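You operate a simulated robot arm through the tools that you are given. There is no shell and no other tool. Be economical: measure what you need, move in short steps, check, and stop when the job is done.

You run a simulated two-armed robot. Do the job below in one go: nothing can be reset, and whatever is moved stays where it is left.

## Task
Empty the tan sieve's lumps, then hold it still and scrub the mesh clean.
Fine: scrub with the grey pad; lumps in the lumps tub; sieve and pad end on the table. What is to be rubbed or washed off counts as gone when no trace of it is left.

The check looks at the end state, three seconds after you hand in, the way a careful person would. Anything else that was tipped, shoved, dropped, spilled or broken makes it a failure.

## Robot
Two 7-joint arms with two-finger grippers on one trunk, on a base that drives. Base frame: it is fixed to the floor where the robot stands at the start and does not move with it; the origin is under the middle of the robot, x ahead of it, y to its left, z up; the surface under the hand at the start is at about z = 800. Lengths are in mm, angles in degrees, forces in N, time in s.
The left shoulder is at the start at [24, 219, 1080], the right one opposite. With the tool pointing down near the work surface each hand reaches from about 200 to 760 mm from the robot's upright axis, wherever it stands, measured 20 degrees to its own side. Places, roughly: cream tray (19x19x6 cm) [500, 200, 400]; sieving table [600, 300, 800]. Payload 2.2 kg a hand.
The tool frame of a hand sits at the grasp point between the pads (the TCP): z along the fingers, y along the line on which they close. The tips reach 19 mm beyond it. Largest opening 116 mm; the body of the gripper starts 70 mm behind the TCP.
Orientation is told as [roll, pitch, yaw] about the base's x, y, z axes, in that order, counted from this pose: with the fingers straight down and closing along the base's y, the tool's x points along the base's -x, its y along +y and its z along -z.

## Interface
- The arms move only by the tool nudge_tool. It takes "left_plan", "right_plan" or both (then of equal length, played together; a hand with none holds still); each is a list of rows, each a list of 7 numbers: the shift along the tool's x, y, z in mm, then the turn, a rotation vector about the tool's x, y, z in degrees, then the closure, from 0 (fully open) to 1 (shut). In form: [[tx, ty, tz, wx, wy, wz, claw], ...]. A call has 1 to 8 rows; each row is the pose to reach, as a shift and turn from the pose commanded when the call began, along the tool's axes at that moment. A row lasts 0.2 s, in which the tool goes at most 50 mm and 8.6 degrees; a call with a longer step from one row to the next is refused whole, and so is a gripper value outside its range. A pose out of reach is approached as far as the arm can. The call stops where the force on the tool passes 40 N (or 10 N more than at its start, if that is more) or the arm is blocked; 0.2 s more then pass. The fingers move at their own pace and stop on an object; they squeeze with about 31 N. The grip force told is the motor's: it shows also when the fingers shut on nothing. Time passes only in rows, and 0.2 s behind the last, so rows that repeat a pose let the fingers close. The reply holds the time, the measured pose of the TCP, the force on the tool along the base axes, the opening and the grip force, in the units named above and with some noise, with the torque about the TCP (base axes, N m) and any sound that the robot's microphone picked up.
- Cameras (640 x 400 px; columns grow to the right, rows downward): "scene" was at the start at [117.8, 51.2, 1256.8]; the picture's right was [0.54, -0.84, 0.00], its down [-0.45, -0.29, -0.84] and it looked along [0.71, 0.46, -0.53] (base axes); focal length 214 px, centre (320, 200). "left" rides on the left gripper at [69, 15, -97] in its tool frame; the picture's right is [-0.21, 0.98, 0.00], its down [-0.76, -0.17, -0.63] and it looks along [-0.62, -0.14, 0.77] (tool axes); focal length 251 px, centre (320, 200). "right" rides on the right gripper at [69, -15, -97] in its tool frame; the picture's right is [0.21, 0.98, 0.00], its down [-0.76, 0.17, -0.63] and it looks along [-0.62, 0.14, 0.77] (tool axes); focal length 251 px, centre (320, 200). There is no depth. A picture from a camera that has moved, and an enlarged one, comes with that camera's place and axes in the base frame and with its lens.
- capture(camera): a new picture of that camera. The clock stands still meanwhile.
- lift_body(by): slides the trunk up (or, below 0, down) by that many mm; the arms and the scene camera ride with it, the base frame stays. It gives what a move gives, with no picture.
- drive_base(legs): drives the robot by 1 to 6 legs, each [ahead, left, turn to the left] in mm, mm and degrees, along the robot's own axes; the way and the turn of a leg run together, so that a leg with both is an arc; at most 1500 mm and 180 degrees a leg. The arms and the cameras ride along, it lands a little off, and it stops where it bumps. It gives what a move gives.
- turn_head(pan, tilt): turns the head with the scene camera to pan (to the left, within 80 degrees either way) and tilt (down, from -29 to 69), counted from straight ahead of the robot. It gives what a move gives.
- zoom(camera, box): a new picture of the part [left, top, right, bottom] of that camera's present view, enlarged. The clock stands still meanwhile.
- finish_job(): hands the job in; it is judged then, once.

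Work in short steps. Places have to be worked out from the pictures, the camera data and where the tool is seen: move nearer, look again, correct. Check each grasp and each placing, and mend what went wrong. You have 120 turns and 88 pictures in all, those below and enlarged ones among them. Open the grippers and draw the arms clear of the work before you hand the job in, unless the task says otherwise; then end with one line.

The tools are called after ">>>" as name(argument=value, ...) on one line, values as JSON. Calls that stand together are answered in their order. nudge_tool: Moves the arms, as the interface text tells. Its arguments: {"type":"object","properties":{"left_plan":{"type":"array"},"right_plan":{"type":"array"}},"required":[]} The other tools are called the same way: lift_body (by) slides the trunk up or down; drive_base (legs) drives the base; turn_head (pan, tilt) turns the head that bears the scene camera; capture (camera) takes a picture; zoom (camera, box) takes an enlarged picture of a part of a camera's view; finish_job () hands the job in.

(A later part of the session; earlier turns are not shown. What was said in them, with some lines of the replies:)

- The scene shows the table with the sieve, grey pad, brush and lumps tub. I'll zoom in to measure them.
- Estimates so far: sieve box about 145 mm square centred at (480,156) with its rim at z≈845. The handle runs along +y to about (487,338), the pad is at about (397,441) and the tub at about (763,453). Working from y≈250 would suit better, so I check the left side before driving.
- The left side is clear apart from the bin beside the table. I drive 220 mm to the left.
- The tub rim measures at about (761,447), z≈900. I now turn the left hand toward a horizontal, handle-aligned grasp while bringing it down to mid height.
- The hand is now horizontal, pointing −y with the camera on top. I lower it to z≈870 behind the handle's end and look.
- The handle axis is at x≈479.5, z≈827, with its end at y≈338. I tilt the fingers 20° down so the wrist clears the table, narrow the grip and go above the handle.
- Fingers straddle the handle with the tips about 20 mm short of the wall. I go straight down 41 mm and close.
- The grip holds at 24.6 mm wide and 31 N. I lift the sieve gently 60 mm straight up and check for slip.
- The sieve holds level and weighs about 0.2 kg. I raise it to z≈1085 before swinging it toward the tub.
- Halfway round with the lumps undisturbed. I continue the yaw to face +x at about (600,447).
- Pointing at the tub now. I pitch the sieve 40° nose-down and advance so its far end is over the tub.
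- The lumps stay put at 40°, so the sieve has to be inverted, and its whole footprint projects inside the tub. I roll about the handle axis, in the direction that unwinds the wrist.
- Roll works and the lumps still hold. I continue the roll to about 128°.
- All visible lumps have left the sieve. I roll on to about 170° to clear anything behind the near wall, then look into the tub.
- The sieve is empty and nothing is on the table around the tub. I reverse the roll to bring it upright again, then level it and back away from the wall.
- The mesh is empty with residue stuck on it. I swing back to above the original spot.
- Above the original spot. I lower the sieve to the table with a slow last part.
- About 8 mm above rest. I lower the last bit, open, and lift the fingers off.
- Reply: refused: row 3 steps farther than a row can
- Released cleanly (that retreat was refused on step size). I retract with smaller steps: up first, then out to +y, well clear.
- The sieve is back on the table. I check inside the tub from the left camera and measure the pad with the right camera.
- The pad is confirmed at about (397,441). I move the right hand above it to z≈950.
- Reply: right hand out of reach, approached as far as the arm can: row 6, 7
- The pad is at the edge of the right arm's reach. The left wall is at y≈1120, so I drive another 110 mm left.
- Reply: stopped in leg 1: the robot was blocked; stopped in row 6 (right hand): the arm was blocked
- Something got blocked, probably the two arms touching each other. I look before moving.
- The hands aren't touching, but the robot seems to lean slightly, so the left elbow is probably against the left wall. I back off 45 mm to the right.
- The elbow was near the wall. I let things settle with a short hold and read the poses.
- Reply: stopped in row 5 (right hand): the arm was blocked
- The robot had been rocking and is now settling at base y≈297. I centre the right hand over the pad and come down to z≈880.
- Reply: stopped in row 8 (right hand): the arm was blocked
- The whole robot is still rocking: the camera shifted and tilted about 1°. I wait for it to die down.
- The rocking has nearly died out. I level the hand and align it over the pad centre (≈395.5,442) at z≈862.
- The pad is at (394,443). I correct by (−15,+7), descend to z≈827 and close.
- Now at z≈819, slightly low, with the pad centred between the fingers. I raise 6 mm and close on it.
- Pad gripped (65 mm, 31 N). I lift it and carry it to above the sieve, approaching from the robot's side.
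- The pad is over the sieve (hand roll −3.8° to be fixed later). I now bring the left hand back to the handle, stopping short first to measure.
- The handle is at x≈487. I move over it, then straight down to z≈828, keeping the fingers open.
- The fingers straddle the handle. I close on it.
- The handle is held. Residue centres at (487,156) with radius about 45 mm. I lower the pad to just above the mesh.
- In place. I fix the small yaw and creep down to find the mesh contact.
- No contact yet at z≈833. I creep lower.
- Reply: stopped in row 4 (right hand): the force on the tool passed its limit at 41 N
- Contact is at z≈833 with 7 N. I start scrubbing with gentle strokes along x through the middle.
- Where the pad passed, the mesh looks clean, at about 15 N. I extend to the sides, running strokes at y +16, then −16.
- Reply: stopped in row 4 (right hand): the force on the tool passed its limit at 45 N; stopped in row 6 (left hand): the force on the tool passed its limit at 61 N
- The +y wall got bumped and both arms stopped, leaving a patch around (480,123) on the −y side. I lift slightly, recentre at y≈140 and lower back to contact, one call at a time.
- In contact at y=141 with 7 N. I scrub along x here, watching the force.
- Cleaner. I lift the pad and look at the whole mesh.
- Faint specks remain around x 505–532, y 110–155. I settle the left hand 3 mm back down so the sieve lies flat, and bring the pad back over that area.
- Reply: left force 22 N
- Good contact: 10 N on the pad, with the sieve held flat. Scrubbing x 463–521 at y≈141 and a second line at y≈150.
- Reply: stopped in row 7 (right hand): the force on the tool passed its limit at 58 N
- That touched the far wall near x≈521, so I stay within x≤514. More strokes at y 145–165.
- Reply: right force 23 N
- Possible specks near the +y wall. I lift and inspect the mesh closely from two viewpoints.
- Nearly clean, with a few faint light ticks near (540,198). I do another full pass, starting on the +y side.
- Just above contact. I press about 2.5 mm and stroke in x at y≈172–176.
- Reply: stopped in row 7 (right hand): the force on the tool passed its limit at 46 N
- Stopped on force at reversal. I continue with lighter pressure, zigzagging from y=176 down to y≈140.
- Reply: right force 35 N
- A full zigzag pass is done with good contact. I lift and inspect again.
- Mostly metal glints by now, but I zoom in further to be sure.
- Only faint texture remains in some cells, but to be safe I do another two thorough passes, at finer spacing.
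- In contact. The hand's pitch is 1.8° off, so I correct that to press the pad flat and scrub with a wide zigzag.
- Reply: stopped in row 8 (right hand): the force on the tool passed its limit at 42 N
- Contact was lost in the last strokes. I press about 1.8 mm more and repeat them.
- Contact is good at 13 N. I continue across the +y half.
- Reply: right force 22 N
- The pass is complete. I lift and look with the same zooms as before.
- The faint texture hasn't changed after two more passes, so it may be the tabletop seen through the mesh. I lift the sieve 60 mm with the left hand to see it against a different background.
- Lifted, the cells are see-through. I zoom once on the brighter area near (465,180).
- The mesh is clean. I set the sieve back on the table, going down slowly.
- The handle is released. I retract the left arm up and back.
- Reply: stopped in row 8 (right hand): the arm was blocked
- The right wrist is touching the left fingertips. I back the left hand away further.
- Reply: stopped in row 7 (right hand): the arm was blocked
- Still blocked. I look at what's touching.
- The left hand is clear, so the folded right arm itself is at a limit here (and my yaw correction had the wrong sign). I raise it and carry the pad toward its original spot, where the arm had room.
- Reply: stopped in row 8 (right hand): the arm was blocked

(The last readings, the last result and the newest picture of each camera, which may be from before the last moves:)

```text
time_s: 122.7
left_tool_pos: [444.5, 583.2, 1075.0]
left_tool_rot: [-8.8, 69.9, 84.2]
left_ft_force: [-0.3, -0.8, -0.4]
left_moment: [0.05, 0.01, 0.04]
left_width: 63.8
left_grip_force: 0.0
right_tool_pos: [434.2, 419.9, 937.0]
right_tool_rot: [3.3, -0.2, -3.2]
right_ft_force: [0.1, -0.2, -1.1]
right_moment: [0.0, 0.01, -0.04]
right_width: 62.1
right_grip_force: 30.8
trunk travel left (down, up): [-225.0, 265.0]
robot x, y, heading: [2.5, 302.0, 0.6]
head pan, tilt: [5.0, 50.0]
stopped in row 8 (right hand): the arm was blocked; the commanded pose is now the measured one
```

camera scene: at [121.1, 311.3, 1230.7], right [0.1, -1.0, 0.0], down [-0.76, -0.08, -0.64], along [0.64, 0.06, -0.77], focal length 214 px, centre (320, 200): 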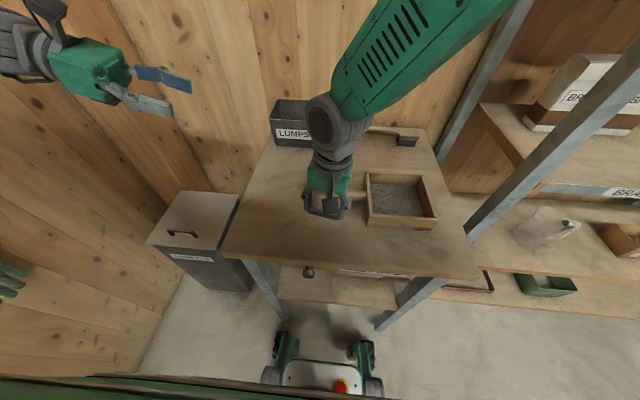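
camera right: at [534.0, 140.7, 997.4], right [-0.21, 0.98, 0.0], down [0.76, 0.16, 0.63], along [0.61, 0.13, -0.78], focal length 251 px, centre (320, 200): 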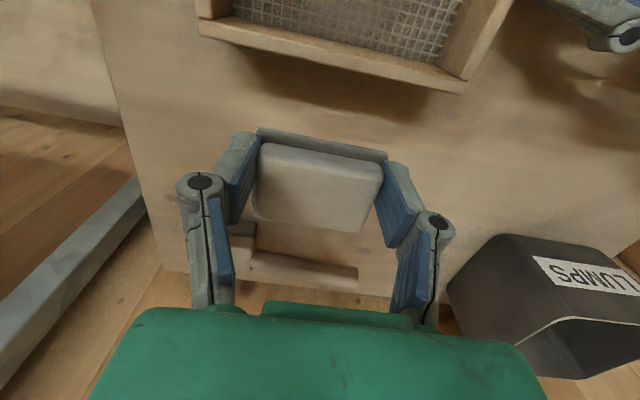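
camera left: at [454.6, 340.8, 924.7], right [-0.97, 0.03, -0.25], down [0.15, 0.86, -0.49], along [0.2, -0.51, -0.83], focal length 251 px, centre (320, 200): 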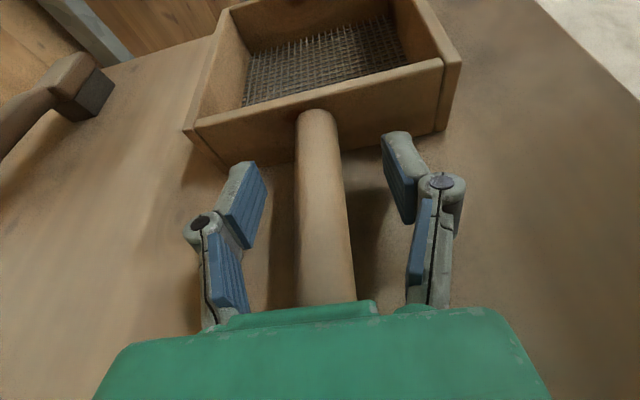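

Something still blocks a right arm link. I look right, toward the right elbow and the rack post.

>>> turn_head(pan=-40, tilt=15)

>>> capture(camera="scene")

```text
time_s: 123.9
left_tool_pos: [444.9, 583.6, 1074.6]
left_tool_rot: [-8.7, 69.8, 84.2]
left_ft_force: [-0.4, -0.1, -0.3]
left_moment: [-0.04, 0.0, 0.0]
left_width: 63.8
left_grip_force: 0.0
right_tool_pos: [435.3, 421.2, 938.3]
right_tool_rot: [3.4, -0.3, -3.2]
right_ft_force: [-0.4, -0.6, -0.3]
right_moment: [0.01, 0.01, 0.0]
right_width: 62.2
right_grip_force: 30.6
trunk travel left (down, up): [-225.0, 265.0]
robot x, y, heading: [2.9, 302.5, 0.7]
head pan, tilt: [-40.0, 15.0]
```

```text
6 pictures are left
camera scene: at [117.5, 245.3, 1284.5], right [-0.64, -0.77, 0.01], down [-0.2, 0.16, -0.97], along [0.74, -0.61, -0.26], focal length 214 px, centre (320, 200)
```

scene: 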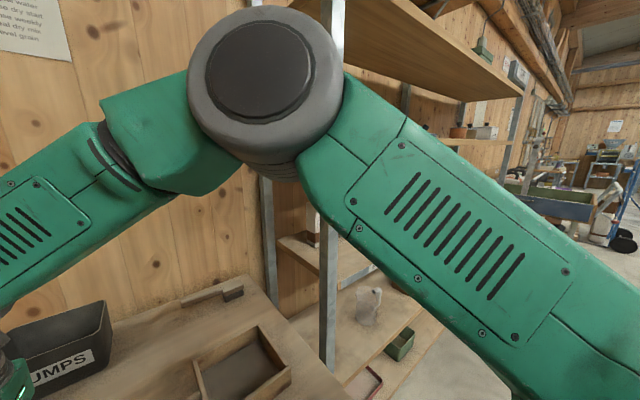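

The arm's elbow is folded up high, a bad configuration for near placements. There is free table between the sieve and the brush/tub, so I extend the hand to about (620,310) instead.

>>> nudge_tool(right_plan=[[-15, -5, -20, 0, 0, 0, 1], [-40, -20, -25, 0.5, 0, -0.5, 1], [-70, -36, -25, 1, 0, -1, 1], [-100, -55, -25, 1.7, 0, -1.6, 1], [-130, -75, -25, 2.4, 0, -2.2, 1], [-160, -95, -25, 3, 0, -2.8, 1], [-185, -108, -25, 3.4, 0, -3.2, 1], [-185, -108, -25, 3.4, 0, -3.2, 1]])

>>> turn_head(pan=5, tilt=50)

>>> capture(camera="scene")

```text
time_s: 125.7
left_tool_pos: [444.5, 583.0, 1074.3]
left_tool_rot: [-8.8, 69.7, 84.3]
left_ft_force: [0.0, 0.1, 0.0]
left_moment: [0.01, 0.03, 0.02]
left_width: 63.6
left_grip_force: 0.0
right_tool_pos: [613.9, 300.4, 958.0]
right_tool_rot: [-0.1, -0.4, 0.1]
right_ft_force: [-0.7, -1.0, 0.4]
right_moment: [-0.02, 0.01, -0.04]
right_width: 61.8
right_grip_force: 31.1
trunk travel left (down, up): [-225.0, 265.0]
robot x, y, heading: [-0.4, 299.0, 0.5]
head pan, tilt: [-40.0, 15.0]
```

```text
time_s: 126.8
left_tool_pos: [444.6, 583.6, 1074.0]
left_tool_rot: [-8.8, 69.8, 84.2]
left_ft_force: [-0.6, -0.6, 0.0]
left_moment: [0.0, 0.01, -0.02]
left_width: 63.8
left_grip_force: 0.0
right_tool_pos: [613.2, 300.7, 957.1]
right_tool_rot: [-0.1, -0.3, 0.1]
right_ft_force: [0.3, -1.7, 0.5]
right_moment: [-0.06, 0.01, -0.03]
right_width: 62.3
right_grip_force: 31.2
trunk travel left (down, up): [-225.0, 265.0]
robot x, y, heading: [2.4, 302.8, 0.4]
head pan, tilt: [5.0, 50.0]
```

```text
5 pictures are left
camera scene: at [122.6, 311.3, 1230.6], right [0.1, -1.0, 0.0], down [-0.76, -0.08, -0.64], along [0.64, 0.06, -0.77], focal length 214 px, centre (320, 200)
```

scene: 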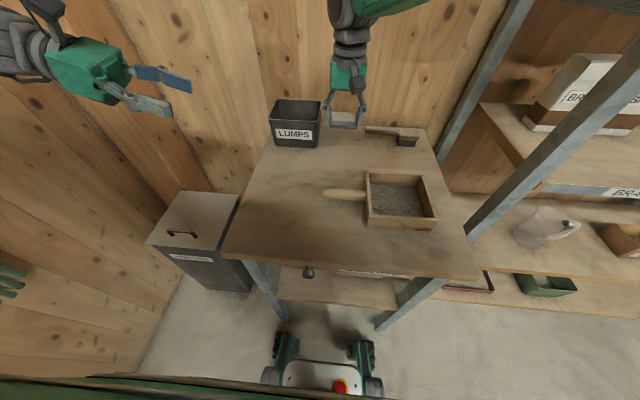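

The arm is free again with the pad over clear table at (613,300). I lower it to the table.

>>> nudge_tool(right_plan=[[0, 0, 35, 0, 0, 0, 1], [0, 0, 70, 0, 0, 0, 1], [0, 0, 100, 0, 0, 0, 1], [0, 0, 120, 0, 0, 0, 1], [0, 0, 126, 0, 0, 0, 1], [0, 0, 128, 0, 0, 0, 1], [0, 0, 129, 0, 0, 0, 1]])

>>> nudge_tool(right_plan=[[0, 0, 0.7, 0, 0, 0, 1], [0, 0, 1.4, 0, 0, 0, 1]])

```text
time_s: 128.4
left_tool_pos: [443.6, 583.4, 1074.0]
left_tool_rot: [-8.8, 69.8, 84.3]
left_ft_force: [0.0, 0.5, 0.0]
left_moment: [-0.01, 0.0, -0.05]
left_width: 63.6
left_grip_force: 0.1
right_tool_pos: [614.3, 301.7, 827.9]
right_tool_rot: [-0.2, -0.3, 0.1]
right_ft_force: [-0.1, 0.5, 0.6]
right_moment: [0.01, 0.01, 0.0]
right_width: 62.0
right_grip_force: 31.1
trunk travel left (down, up): [-225.0, 265.0]
robot x, y, heading: [2.4, 300.3, 0.4]
head pan, tilt: [5.0, 50.0]
```

```text
time_s: 129.0
left_tool_pos: [445.2, 584.3, 1073.9]
left_tool_rot: [-8.7, 69.7, 84.4]
left_ft_force: [0.2, 0.7, -0.3]
left_moment: [-0.01, -0.05, -0.03]
left_width: 63.8
left_grip_force: 0.0
right_tool_pos: [614.0, 300.5, 825.1]
right_tool_rot: [-0.1, -0.3, 0.1]
right_ft_force: [-0.2, -0.6, 0.9]
right_moment: [0.04, 0.01, -0.02]
right_width: 62.5
right_grip_force: 30.3
trunk travel left (down, up): [-225.0, 265.0]
robot x, y, heading: [2.0, 301.5, 0.4]
head pan, tilt: [5.0, 50.0]
```

At about table level. I open the fingers (nothing to drop), then rise.

>>> nudge_tool(right_plan=[[0, 0, 0.8, 0, 0, 0, 1], [0, 0, 0.8, 0, 0, 0, 0.3], [0, 0, 0.8, 0, 0, 0, 0], [0, 0, 0.8, 0, 0, 0, 0]])

>>> nudge_tool(right_plan=[[0, 0, -20, 0, 0, 0, 0], [0, 0, -55, 0, 0, 0, 0], [0, 0, -100, 0, 0, 0, 0], [0, 0, -145, 0, 0, 0, 0], [0, 0, -190, 0, 0, 0, 0], [0, 0, -230, 0, 0, 0, 0], [0, 0, -270, 0, 0, 0, 0], [0, 0, -300, 0, 0, 0, 0]])

>>> capture(camera="right")

```text
time_s: 130.0
left_tool_pos: [444.8, 584.1, 1074.7]
left_tool_rot: [-8.7, 69.8, 84.3]
left_ft_force: [-0.3, -0.7, 0.2]
left_moment: [0.04, 0.0, -0.01]
left_width: 63.7
left_grip_force: 0.1
right_tool_pos: [613.1, 302.3, 825.8]
right_tool_rot: [0.0, -0.3, 0.0]
right_ft_force: [-0.5, 0.1, -0.4]
right_moment: [0.01, 0.0, 0.03]
right_width: 116.3
right_grip_force: 0.0
trunk travel left (down, up): [-225.0, 265.0]
robot x, y, heading: [1.8, 298.3, 0.4]
head pan, tilt: [5.0, 50.0]
```

```text
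time_s: 131.8
left_tool_pos: [443.8, 584.5, 1074.1]
left_tool_rot: [-8.5, 69.7, 84.3]
left_ft_force: [0.1, 0.2, 0.0]
left_moment: [0.0, 0.01, -0.02]
left_width: 63.6
left_grip_force: 0.1
right_tool_pos: [615.1, 298.5, 1126.0]
right_tool_rot: [0.1, -0.3, 0.0]
right_ft_force: [-0.9, -0.5, -0.1]
right_moment: [0.02, -0.01, 0.02]
right_width: 115.9
right_grip_force: 0.0
trunk travel left (down, up): [-225.0, 265.0]
robot x, y, heading: [0.9, 303.3, 0.5]
head pan, tilt: [5.0, 50.0]
```

```text
4 pictures are left
camera right: at [544.6, 284.1, 1223.5], right [-0.21, 0.98, 0.0], down [0.75, 0.16, 0.64], along [0.62, 0.14, -0.77], focal length 251 px, centre (320, 200)
```

right: 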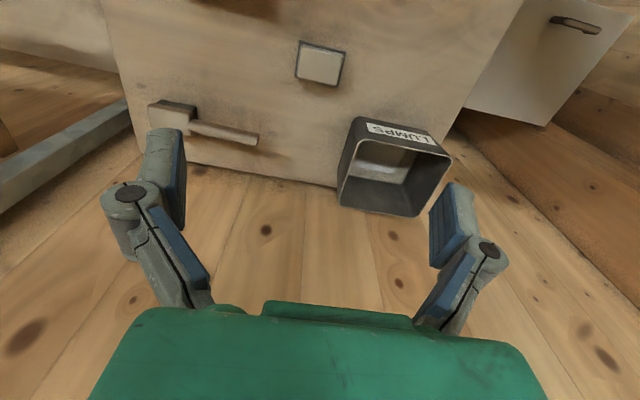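

The pad rests on the table. I zoom into the tub from here to see the lumps.

>>> zoom(camera="right", box=[320, 110, 464, 200])

```text
4.44 times, centred on (392, 155) of right
camera zoom: at [544.6, 284.1, 1223.5], right [-0.21, 0.98, 0.0], down [0.75, 0.16, 0.64], along [0.62, 0.14, -0.77], focal length 1118 px, centre (0, 400)
```

zoom: 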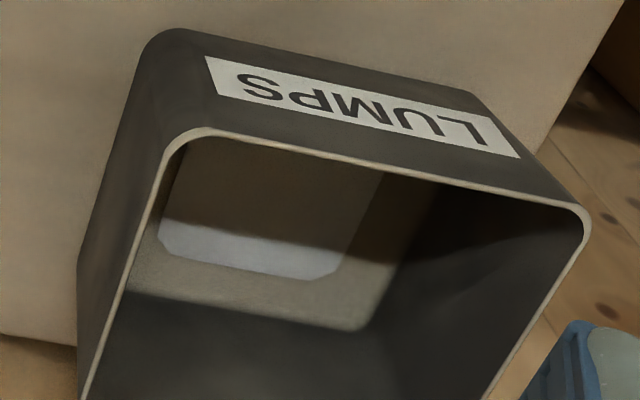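

The tub holds the white emptied material, and nothing lies on the table around it. I open the left gripper, draw the right hand back a little and take a last scene look.

>>> nudge_tool(left_plan=[[0, 0, -10, 0, 0, 0, 0.2], [0, 0, -20, 0, 0, 0, 0], [0, 0, -20, 0, 0, 0, 0]], right_plan=[[25, -25, -20, 0, 0, 0, 0], [50, -50, -40, 0, 0, 0, 0], [75, -75, -60, 0, 0, 0, 0]])

>>> capture(camera="scene")

>>> zoom(camera="scene", box=[220, 90, 476, 250])

```text
time_s: 132.6
left_tool_pos: [443.6, 600.4, 1082.5]
left_tool_rot: [-9.0, 69.7, 84.1]
left_ft_force: [-0.6, 0.1, 0.5]
left_moment: [-0.02, -0.02, 0.02]
left_width: 116.1
left_grip_force: 0.1
right_tool_pos: [534.7, 226.3, 1186.7]
right_tool_rot: [-0.3, -0.3, 0.0]
right_ft_force: [-0.2, -0.2, 0.4]
right_moment: [0.01, -0.02, 0.0]
right_width: 116.1
right_grip_force: 0.0
trunk travel left (down, up): [-225.0, 265.0]
robot x, y, heading: [-2.6, 297.8, 0.4]
head pan, tilt: [5.0, 50.0]
```

```text
2 pictures are left
camera scene: at [120.6, 309.7, 1230.8], right [0.1, -1.0, 0.0], down [-0.76, -0.08, -0.64], along [0.64, 0.06, -0.77], focal length 214 px, centre (320, 200)
```

scene: 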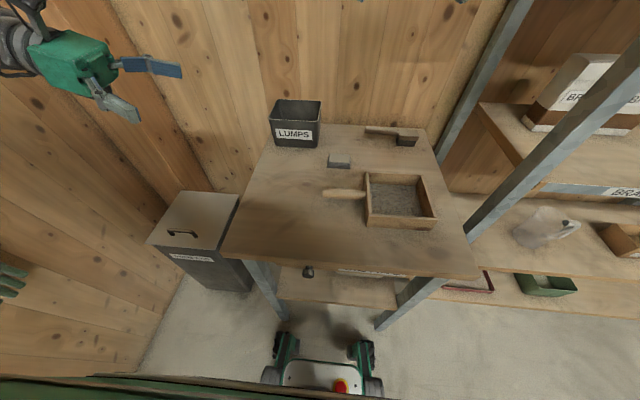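

```text
2.50 times, centred on (348, 170) of scene
camera zoom: at [120.6, 309.7, 1230.8], right [0.1, -1.0, 0.0], down [-0.76, -0.08, -0.64], along [0.64, 0.06, -0.77], focal length 536 px, centre (250, 275)
```

zoom: 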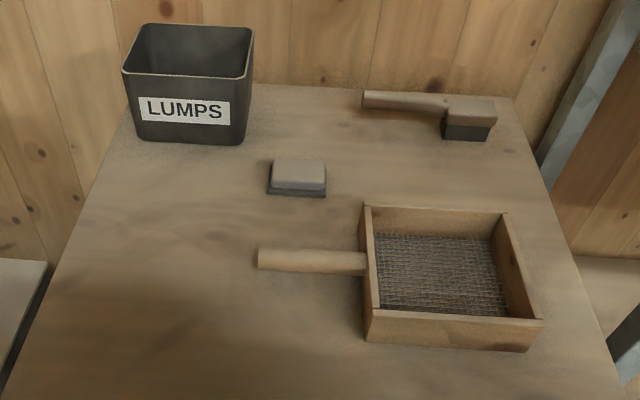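

The sieve is clean and empty, the pad is on the table, the tub and brush look undisturbed, and both hands are open and clear. Handing in.

>>> finish_job()

```text
The job is handed in.
```

I emptied the sieve's lumps into the lumps tub and scrubbed the mesh with the grey pad while holding the sieve by its handle. The mesh looked clean in the last close-ups. My view into the tub showed white material on the bottom but no separate lumps, and I saw none on the table. The sieve and pad are on the table and both grippers are open and clear.
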